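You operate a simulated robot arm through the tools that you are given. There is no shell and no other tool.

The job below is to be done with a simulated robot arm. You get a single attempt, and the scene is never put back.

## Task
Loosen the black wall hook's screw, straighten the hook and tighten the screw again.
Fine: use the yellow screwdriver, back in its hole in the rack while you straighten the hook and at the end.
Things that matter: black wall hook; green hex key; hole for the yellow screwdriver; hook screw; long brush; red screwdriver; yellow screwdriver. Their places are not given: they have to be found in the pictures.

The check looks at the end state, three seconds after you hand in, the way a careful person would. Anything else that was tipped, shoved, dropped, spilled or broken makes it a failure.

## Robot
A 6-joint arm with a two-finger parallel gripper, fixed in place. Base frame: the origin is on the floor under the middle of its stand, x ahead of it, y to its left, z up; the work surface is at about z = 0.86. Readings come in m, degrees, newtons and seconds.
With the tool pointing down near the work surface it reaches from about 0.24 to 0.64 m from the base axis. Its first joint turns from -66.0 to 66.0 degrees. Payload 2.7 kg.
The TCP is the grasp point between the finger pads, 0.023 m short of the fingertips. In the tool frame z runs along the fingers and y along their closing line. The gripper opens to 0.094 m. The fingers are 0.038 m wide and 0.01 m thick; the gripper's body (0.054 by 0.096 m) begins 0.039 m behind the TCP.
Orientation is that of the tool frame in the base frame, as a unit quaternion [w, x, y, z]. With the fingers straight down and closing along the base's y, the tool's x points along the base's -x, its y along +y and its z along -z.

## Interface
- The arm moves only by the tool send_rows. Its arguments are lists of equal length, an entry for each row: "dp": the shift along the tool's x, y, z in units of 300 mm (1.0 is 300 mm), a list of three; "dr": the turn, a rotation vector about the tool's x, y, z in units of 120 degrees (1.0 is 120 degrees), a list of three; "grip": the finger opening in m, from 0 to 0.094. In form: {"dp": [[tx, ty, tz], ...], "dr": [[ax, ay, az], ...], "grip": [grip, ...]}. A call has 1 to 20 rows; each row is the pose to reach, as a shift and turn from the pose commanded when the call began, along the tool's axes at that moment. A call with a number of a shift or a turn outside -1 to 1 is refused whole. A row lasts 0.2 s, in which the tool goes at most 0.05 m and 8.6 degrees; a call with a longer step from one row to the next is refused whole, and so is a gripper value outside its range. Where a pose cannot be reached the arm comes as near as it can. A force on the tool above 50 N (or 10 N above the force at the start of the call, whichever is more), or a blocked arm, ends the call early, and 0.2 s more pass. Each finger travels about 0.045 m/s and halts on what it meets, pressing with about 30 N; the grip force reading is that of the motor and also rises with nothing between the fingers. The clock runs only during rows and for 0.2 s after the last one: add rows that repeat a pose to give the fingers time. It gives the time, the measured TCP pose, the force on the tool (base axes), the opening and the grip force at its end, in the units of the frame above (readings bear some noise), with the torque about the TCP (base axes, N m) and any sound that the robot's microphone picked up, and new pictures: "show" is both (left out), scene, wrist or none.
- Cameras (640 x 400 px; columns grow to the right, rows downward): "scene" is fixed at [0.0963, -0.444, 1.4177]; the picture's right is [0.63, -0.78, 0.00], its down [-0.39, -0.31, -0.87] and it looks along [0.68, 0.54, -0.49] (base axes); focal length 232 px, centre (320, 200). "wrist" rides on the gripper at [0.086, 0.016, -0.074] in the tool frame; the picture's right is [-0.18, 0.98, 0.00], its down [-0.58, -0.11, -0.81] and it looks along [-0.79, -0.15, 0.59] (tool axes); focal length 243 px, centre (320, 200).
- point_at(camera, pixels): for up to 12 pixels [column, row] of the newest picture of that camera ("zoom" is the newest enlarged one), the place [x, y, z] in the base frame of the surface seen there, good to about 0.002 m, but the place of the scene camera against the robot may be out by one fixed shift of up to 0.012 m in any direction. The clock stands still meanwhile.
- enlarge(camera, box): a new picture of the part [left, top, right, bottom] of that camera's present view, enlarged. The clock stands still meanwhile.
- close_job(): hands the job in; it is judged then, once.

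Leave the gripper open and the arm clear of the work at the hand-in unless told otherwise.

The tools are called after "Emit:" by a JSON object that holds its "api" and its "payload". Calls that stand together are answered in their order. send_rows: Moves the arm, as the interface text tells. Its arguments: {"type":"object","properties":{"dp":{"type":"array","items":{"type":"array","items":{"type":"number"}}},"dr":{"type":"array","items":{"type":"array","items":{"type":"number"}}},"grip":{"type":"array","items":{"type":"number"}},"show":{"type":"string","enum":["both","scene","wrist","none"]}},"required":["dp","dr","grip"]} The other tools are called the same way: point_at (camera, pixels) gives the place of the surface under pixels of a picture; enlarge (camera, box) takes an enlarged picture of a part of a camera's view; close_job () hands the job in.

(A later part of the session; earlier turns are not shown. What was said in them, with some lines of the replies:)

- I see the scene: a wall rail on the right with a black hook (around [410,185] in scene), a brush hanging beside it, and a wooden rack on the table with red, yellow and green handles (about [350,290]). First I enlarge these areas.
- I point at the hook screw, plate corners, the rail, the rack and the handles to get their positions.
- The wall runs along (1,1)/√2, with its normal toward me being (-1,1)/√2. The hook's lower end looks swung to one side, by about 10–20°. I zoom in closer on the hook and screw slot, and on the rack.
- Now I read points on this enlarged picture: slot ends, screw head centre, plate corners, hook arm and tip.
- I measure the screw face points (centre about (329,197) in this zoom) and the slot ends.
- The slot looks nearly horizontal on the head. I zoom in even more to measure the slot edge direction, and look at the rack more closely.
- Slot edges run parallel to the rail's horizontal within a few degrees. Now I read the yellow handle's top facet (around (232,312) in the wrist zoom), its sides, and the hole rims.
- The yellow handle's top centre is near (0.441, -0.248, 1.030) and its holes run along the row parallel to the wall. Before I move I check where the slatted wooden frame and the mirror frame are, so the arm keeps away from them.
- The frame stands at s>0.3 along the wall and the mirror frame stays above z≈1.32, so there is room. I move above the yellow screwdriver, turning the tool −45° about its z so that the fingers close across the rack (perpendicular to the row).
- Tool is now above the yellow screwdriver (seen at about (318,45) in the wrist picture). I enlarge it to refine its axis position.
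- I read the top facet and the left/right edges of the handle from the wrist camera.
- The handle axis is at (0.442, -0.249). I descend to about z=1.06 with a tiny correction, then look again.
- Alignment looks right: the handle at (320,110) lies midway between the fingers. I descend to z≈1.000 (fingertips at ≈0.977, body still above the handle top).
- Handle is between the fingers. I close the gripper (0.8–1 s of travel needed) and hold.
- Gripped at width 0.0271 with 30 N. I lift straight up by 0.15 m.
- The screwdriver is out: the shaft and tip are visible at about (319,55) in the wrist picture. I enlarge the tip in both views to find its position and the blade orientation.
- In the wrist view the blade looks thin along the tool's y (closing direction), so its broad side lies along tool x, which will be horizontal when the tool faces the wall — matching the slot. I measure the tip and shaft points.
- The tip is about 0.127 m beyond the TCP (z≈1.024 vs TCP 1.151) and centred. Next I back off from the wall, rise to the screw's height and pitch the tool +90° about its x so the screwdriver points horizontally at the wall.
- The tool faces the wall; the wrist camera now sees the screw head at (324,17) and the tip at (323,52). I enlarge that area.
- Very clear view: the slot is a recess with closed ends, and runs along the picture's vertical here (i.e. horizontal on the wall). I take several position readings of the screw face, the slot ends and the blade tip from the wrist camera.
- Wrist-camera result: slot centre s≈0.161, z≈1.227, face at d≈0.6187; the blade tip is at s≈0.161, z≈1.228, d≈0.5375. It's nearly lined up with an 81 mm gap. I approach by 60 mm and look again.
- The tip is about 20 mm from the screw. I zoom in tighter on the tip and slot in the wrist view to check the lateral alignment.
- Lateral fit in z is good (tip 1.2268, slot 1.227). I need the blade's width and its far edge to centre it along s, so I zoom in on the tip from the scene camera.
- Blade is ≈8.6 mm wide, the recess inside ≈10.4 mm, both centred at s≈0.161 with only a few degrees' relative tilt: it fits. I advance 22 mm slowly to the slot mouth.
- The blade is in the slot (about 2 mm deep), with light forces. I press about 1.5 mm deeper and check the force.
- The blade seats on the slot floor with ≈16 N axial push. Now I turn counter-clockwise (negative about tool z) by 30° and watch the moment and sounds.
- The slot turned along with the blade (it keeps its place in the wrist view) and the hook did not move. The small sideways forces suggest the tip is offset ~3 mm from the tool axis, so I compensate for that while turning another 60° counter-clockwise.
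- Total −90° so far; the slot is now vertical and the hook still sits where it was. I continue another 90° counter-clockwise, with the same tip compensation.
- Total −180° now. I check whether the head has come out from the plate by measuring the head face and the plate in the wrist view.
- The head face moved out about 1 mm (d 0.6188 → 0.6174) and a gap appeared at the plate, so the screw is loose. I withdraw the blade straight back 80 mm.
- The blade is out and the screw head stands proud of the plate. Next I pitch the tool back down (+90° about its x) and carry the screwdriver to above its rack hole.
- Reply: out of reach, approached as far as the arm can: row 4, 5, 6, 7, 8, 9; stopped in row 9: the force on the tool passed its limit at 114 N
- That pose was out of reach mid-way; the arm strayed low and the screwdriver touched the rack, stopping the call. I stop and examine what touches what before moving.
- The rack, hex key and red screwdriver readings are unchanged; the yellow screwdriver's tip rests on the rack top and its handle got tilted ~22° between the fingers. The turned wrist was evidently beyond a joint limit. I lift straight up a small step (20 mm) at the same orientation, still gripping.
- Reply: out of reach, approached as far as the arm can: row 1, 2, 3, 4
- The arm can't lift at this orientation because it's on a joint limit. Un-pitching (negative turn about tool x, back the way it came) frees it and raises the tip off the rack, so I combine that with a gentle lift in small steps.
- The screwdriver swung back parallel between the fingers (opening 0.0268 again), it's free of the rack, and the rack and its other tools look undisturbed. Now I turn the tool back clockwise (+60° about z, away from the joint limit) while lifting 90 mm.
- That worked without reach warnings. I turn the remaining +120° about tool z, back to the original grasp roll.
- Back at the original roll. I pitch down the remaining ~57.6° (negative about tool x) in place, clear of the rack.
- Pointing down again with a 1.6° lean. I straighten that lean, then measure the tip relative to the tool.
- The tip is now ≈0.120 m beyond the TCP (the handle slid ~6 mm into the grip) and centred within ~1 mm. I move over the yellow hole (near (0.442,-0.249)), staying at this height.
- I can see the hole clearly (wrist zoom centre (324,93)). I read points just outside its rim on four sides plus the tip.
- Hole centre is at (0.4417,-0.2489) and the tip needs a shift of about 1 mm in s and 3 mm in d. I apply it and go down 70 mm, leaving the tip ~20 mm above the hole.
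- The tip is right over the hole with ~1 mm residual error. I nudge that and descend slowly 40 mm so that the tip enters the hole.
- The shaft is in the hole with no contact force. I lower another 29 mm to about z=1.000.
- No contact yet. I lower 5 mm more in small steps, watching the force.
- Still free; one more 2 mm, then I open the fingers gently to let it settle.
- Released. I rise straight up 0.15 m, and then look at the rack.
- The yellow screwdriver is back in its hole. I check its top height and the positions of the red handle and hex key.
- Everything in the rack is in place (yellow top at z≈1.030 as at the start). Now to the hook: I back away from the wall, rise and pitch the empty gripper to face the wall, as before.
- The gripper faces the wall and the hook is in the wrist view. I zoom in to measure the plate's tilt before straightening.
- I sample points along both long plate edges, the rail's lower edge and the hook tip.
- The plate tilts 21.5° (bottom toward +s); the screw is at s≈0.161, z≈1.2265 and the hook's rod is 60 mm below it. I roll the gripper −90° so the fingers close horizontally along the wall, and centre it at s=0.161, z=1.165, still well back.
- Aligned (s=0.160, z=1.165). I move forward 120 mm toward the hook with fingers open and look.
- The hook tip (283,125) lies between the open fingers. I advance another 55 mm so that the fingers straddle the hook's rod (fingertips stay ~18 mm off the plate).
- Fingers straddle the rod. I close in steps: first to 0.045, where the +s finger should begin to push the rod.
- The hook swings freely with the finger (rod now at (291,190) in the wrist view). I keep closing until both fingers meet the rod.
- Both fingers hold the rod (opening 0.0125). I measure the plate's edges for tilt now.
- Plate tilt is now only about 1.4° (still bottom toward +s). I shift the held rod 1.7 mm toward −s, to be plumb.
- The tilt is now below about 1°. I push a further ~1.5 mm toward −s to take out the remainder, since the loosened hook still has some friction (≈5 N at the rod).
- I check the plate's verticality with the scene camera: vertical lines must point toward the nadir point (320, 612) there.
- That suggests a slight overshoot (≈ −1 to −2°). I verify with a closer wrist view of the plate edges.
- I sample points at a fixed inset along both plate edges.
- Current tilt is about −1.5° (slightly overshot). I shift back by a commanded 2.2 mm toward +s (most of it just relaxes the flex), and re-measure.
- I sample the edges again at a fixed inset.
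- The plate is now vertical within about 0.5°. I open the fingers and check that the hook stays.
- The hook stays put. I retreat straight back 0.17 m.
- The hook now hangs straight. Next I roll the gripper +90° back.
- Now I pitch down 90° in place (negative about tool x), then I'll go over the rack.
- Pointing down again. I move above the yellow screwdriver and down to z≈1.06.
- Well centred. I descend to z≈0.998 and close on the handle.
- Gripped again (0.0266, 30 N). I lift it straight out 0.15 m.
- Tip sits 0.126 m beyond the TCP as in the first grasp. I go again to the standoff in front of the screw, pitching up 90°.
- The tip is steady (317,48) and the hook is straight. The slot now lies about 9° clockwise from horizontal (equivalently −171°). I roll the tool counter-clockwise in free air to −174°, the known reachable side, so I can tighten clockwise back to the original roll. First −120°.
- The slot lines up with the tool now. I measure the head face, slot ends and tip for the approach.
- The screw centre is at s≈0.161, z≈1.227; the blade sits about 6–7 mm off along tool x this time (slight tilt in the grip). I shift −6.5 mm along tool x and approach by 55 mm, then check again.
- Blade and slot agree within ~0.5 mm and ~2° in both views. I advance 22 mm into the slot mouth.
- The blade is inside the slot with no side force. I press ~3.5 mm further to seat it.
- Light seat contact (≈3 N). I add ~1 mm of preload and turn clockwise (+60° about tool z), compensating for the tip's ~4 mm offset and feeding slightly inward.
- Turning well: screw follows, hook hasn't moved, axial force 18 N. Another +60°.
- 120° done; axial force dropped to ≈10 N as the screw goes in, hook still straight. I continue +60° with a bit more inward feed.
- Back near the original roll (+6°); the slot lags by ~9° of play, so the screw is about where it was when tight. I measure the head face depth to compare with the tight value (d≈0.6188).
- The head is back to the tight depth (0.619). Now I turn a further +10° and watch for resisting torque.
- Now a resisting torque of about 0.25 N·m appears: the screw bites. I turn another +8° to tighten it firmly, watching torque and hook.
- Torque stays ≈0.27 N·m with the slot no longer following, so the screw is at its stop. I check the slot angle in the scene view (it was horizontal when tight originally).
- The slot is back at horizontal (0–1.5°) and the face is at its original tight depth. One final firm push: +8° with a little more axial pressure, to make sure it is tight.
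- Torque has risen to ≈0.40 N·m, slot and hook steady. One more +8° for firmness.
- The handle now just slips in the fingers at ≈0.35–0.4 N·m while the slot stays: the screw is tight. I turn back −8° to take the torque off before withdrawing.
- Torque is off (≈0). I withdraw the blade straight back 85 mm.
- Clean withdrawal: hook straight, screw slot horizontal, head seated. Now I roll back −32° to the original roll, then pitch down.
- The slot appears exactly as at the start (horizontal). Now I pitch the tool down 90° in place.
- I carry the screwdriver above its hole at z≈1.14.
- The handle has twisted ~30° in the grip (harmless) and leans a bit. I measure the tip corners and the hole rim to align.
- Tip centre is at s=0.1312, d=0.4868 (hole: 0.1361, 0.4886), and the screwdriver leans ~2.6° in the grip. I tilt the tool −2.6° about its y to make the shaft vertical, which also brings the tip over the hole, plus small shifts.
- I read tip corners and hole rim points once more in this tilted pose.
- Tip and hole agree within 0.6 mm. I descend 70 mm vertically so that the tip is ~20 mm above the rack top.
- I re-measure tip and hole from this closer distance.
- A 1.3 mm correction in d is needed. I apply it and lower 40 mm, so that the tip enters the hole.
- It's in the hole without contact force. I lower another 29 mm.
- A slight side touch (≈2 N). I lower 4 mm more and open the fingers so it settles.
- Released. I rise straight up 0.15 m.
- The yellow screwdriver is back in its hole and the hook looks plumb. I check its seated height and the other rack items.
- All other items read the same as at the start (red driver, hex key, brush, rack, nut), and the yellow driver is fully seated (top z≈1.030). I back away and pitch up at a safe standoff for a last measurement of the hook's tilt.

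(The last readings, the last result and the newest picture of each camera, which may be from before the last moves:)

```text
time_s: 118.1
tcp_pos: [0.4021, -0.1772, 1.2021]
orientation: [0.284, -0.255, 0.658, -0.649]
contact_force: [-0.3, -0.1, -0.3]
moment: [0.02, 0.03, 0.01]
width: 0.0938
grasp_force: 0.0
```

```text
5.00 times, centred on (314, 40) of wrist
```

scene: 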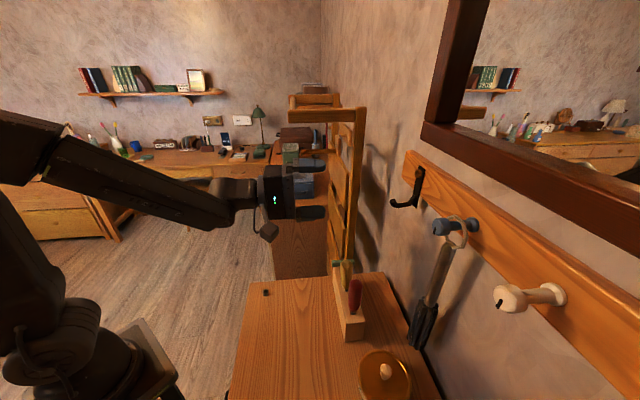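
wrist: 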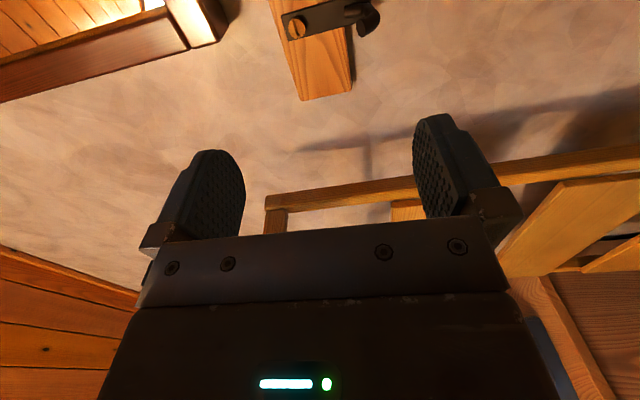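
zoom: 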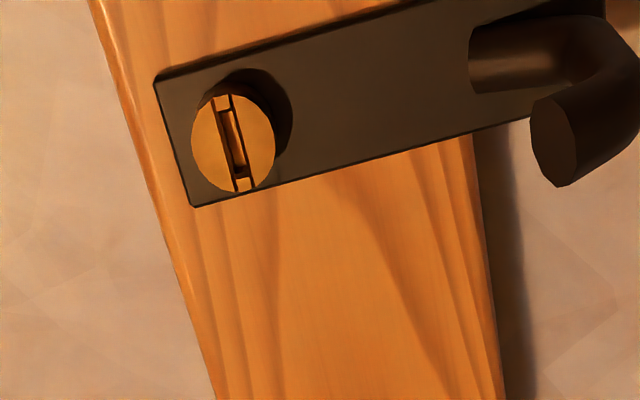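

I sample points along both plate edges at a fixed inset for the final tilt.

Emit:
{"api": "point_at", "payload": {"camera": "zoom", "pixels": [[168, 78], [210, 67], [260, 54], [310, 41], [360, 27], [200, 196], [260, 180], [320, 164], [380, 148], [440, 132], [500, 116], [225, 180]]}}

Emit:
{"api": "point_at", "payload": {"camera": "zoom", "pixels": [[168, 78], [210, 67], [260, 54], [310, 41], [360, 27], [200, 196], [260, 180], [320, 164], [380, 148], [440, 132], [500, 116], [225, 180]]}}

```text
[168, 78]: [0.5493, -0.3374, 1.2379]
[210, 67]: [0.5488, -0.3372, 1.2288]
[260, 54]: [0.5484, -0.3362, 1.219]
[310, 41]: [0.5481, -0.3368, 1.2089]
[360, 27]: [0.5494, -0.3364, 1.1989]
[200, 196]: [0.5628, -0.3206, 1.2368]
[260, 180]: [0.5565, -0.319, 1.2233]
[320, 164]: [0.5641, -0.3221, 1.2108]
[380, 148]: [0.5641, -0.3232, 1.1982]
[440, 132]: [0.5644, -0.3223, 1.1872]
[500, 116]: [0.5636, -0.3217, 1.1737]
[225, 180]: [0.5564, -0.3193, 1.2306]
```

```text
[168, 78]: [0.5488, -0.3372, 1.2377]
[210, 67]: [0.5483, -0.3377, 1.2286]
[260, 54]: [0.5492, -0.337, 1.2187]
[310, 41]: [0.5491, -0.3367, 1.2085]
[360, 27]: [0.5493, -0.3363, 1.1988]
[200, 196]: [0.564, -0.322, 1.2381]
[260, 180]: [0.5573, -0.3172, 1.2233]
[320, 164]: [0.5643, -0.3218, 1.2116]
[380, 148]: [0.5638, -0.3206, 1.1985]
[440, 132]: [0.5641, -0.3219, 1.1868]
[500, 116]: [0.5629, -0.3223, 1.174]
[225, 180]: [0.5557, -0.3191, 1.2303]
```

The hook is plumb within about half a degree. I pitch down and bring the arm back to its starting pose, clear of everything.

Emit:
{"api": "send_rows", "payload": {"dp": [[0, 0, 0], [0, 0, 0], [0, 0, 0], [0, 0, 0], [0, 0, 0], [0, 0, 0], [0, 0, 0], [0, 0, 0], [0, 0, 0], [0, 0, 0], [0, 0, 0], [0, 0, 0], [0, 0, 0]], "dr": [[-0.0625, 0, 0], [-0.125, 0, 0], [-0.1875, 0, 0], [-0.25, 0, 0], [-0.3125, 0, 0], [-0.375, 0, 0], [-0.4375, 0, 0], [-0.5, 0, 0], [-0.5625, 0, 0], [-0.625, 0, 0], [-0.6875, 0, 0], [-0.75, 0, 0], [-0.75, 0, 0]], "grip": [0.094, 0.094, 0.094, 0.094, 0.094, 0.094, 0.094, 0.094, 0.094, 0.094, 0.094, 0.094, 0.094], "show": "scene"}}

```text
time_s: 120.9
tcp_pos: [0.4022, -0.1773, 1.2025]
orientation: [0.02, -0.382, 0.924, 0.008]
contact_force: [0.4, 0.1, -0.2]
moment: [-0.02, -0.02, 0.01]
width: 0.094
grasp_force: 0.1
```

scene: 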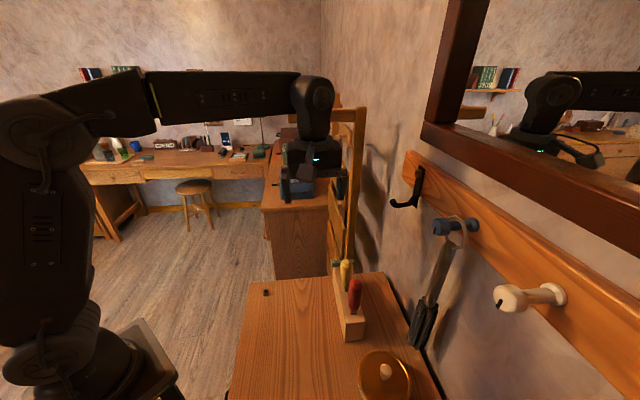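

Now back to the start pose (up and away from the wall).

Emit:
{"api": "send_rows", "payload": {"dp": [[0.008, 0.063, -0.056], [0.016, 0.126, -0.112], [0.024, 0.189, -0.168], [0.0315, 0.252, -0.2245], [0.039, 0.315, -0.281], [0.047, 0.378, -0.337], [0.055, 0.441, -0.393], [0.063, 0.504, -0.449], [0.063, 0.504, -0.449]], "dr": [[0, 0, 0.047], [0, 0, 0.094], [0, 0, 0.141], [0, 0, 0.188], [0, 0, 0.234], [0, 0, 0.281], [0, 0, 0.328], [0, 0, 0.375], [0, 0, 0.375]], "grip": [0.094, 0.094, 0.094, 0.094, 0.094, 0.094, 0.094, 0.094, 0.094]}}

Emit:
{"api": "enlarge", "payload": {"camera": "scene", "box": [300, 140, 480, 350]}}

Emit:
{"api": "enlarge", "payload": {"camera": "scene", "box": [401, 158, 433, 210]}}

```text
time_s: 122.9
tcp_pos: [0.2791, -0.0874, 1.3359]
orientation: [0.017, 0.001, 1.0, 0.014]
contact_force: [0.3, 0.1, 0.1]
moment: [-0.01, -0.03, 0.05]
width: 0.0941
grasp_force: 0.0
```

scene: 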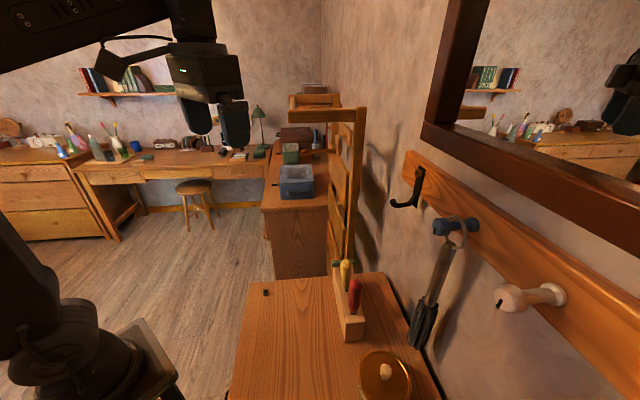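
wrist: 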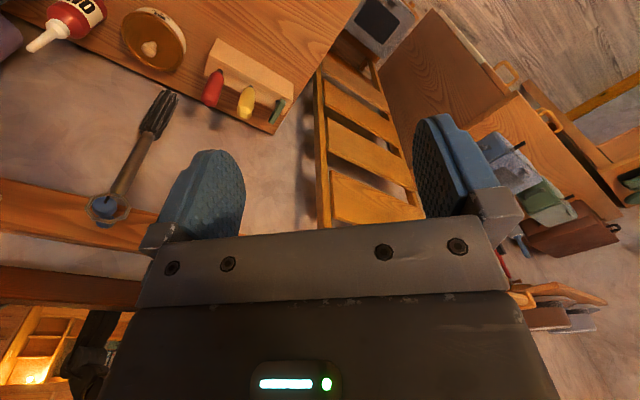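

```text
1.90 times, centred on (390, 245) of scene
```

zoom: 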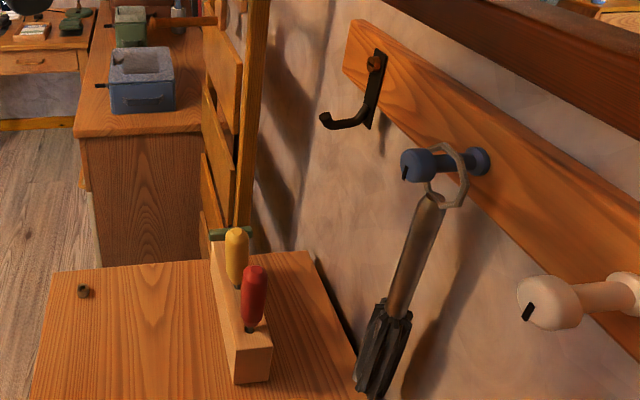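

```text
7.69 times, centred on (417, 184) of scene
```

zoom: 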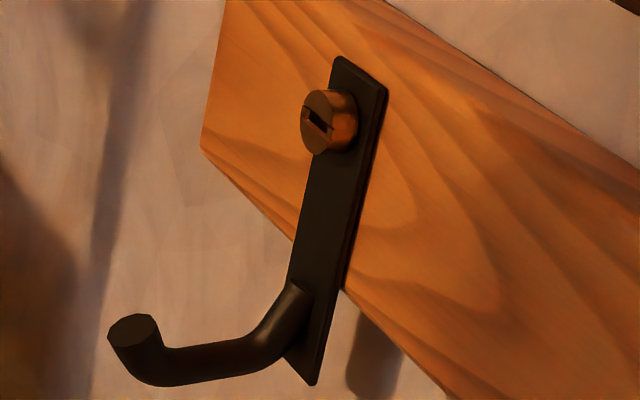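

The hook hangs straight and its screw is seated, with the slot horizontal at the original depth. The yellow screwdriver is in its hole; the red screwdriver, hex key and brush haven't moved. The gripper is open and the arm is clear, so I hand in the job.

Emit:
{"api": "close_job", "payload": {}}

```text
The job is handed in.
```

I loosened the hook's screw, straightened the hook, tightened the screw again and handed the job in. I haven't seen the check's result.

- **Hook:** it was tilted about 21° and now hangs straight, within about half a degree.
- **Screw:** the head is back at its original depth and the slot is horizontal again. It held against about 0.4 N·m without turning further, which was the most I could apply before the handle slipped in the fingers. I didn't push on the hook afterwards to test its hold.
- **Yellow screwdriver:** it was back in its hole while I straightened the hook, and it is there now, fully seated. It leans about 5° in the hole, more than at the start.
- **Other items:** the red screwdriver, hex key, brush and rack read the same positions as at the start.

**Contact with the rack:** on the first trip back to the rack, the arm hit a joint limit and strayed low. The screwdriver tip pressed on the rack top until the force limit stopped the move at 114 N. I lifted it clear, and the rack and its tools hadn't shifted.

The gripper is open and the arm is back near its starting pose.
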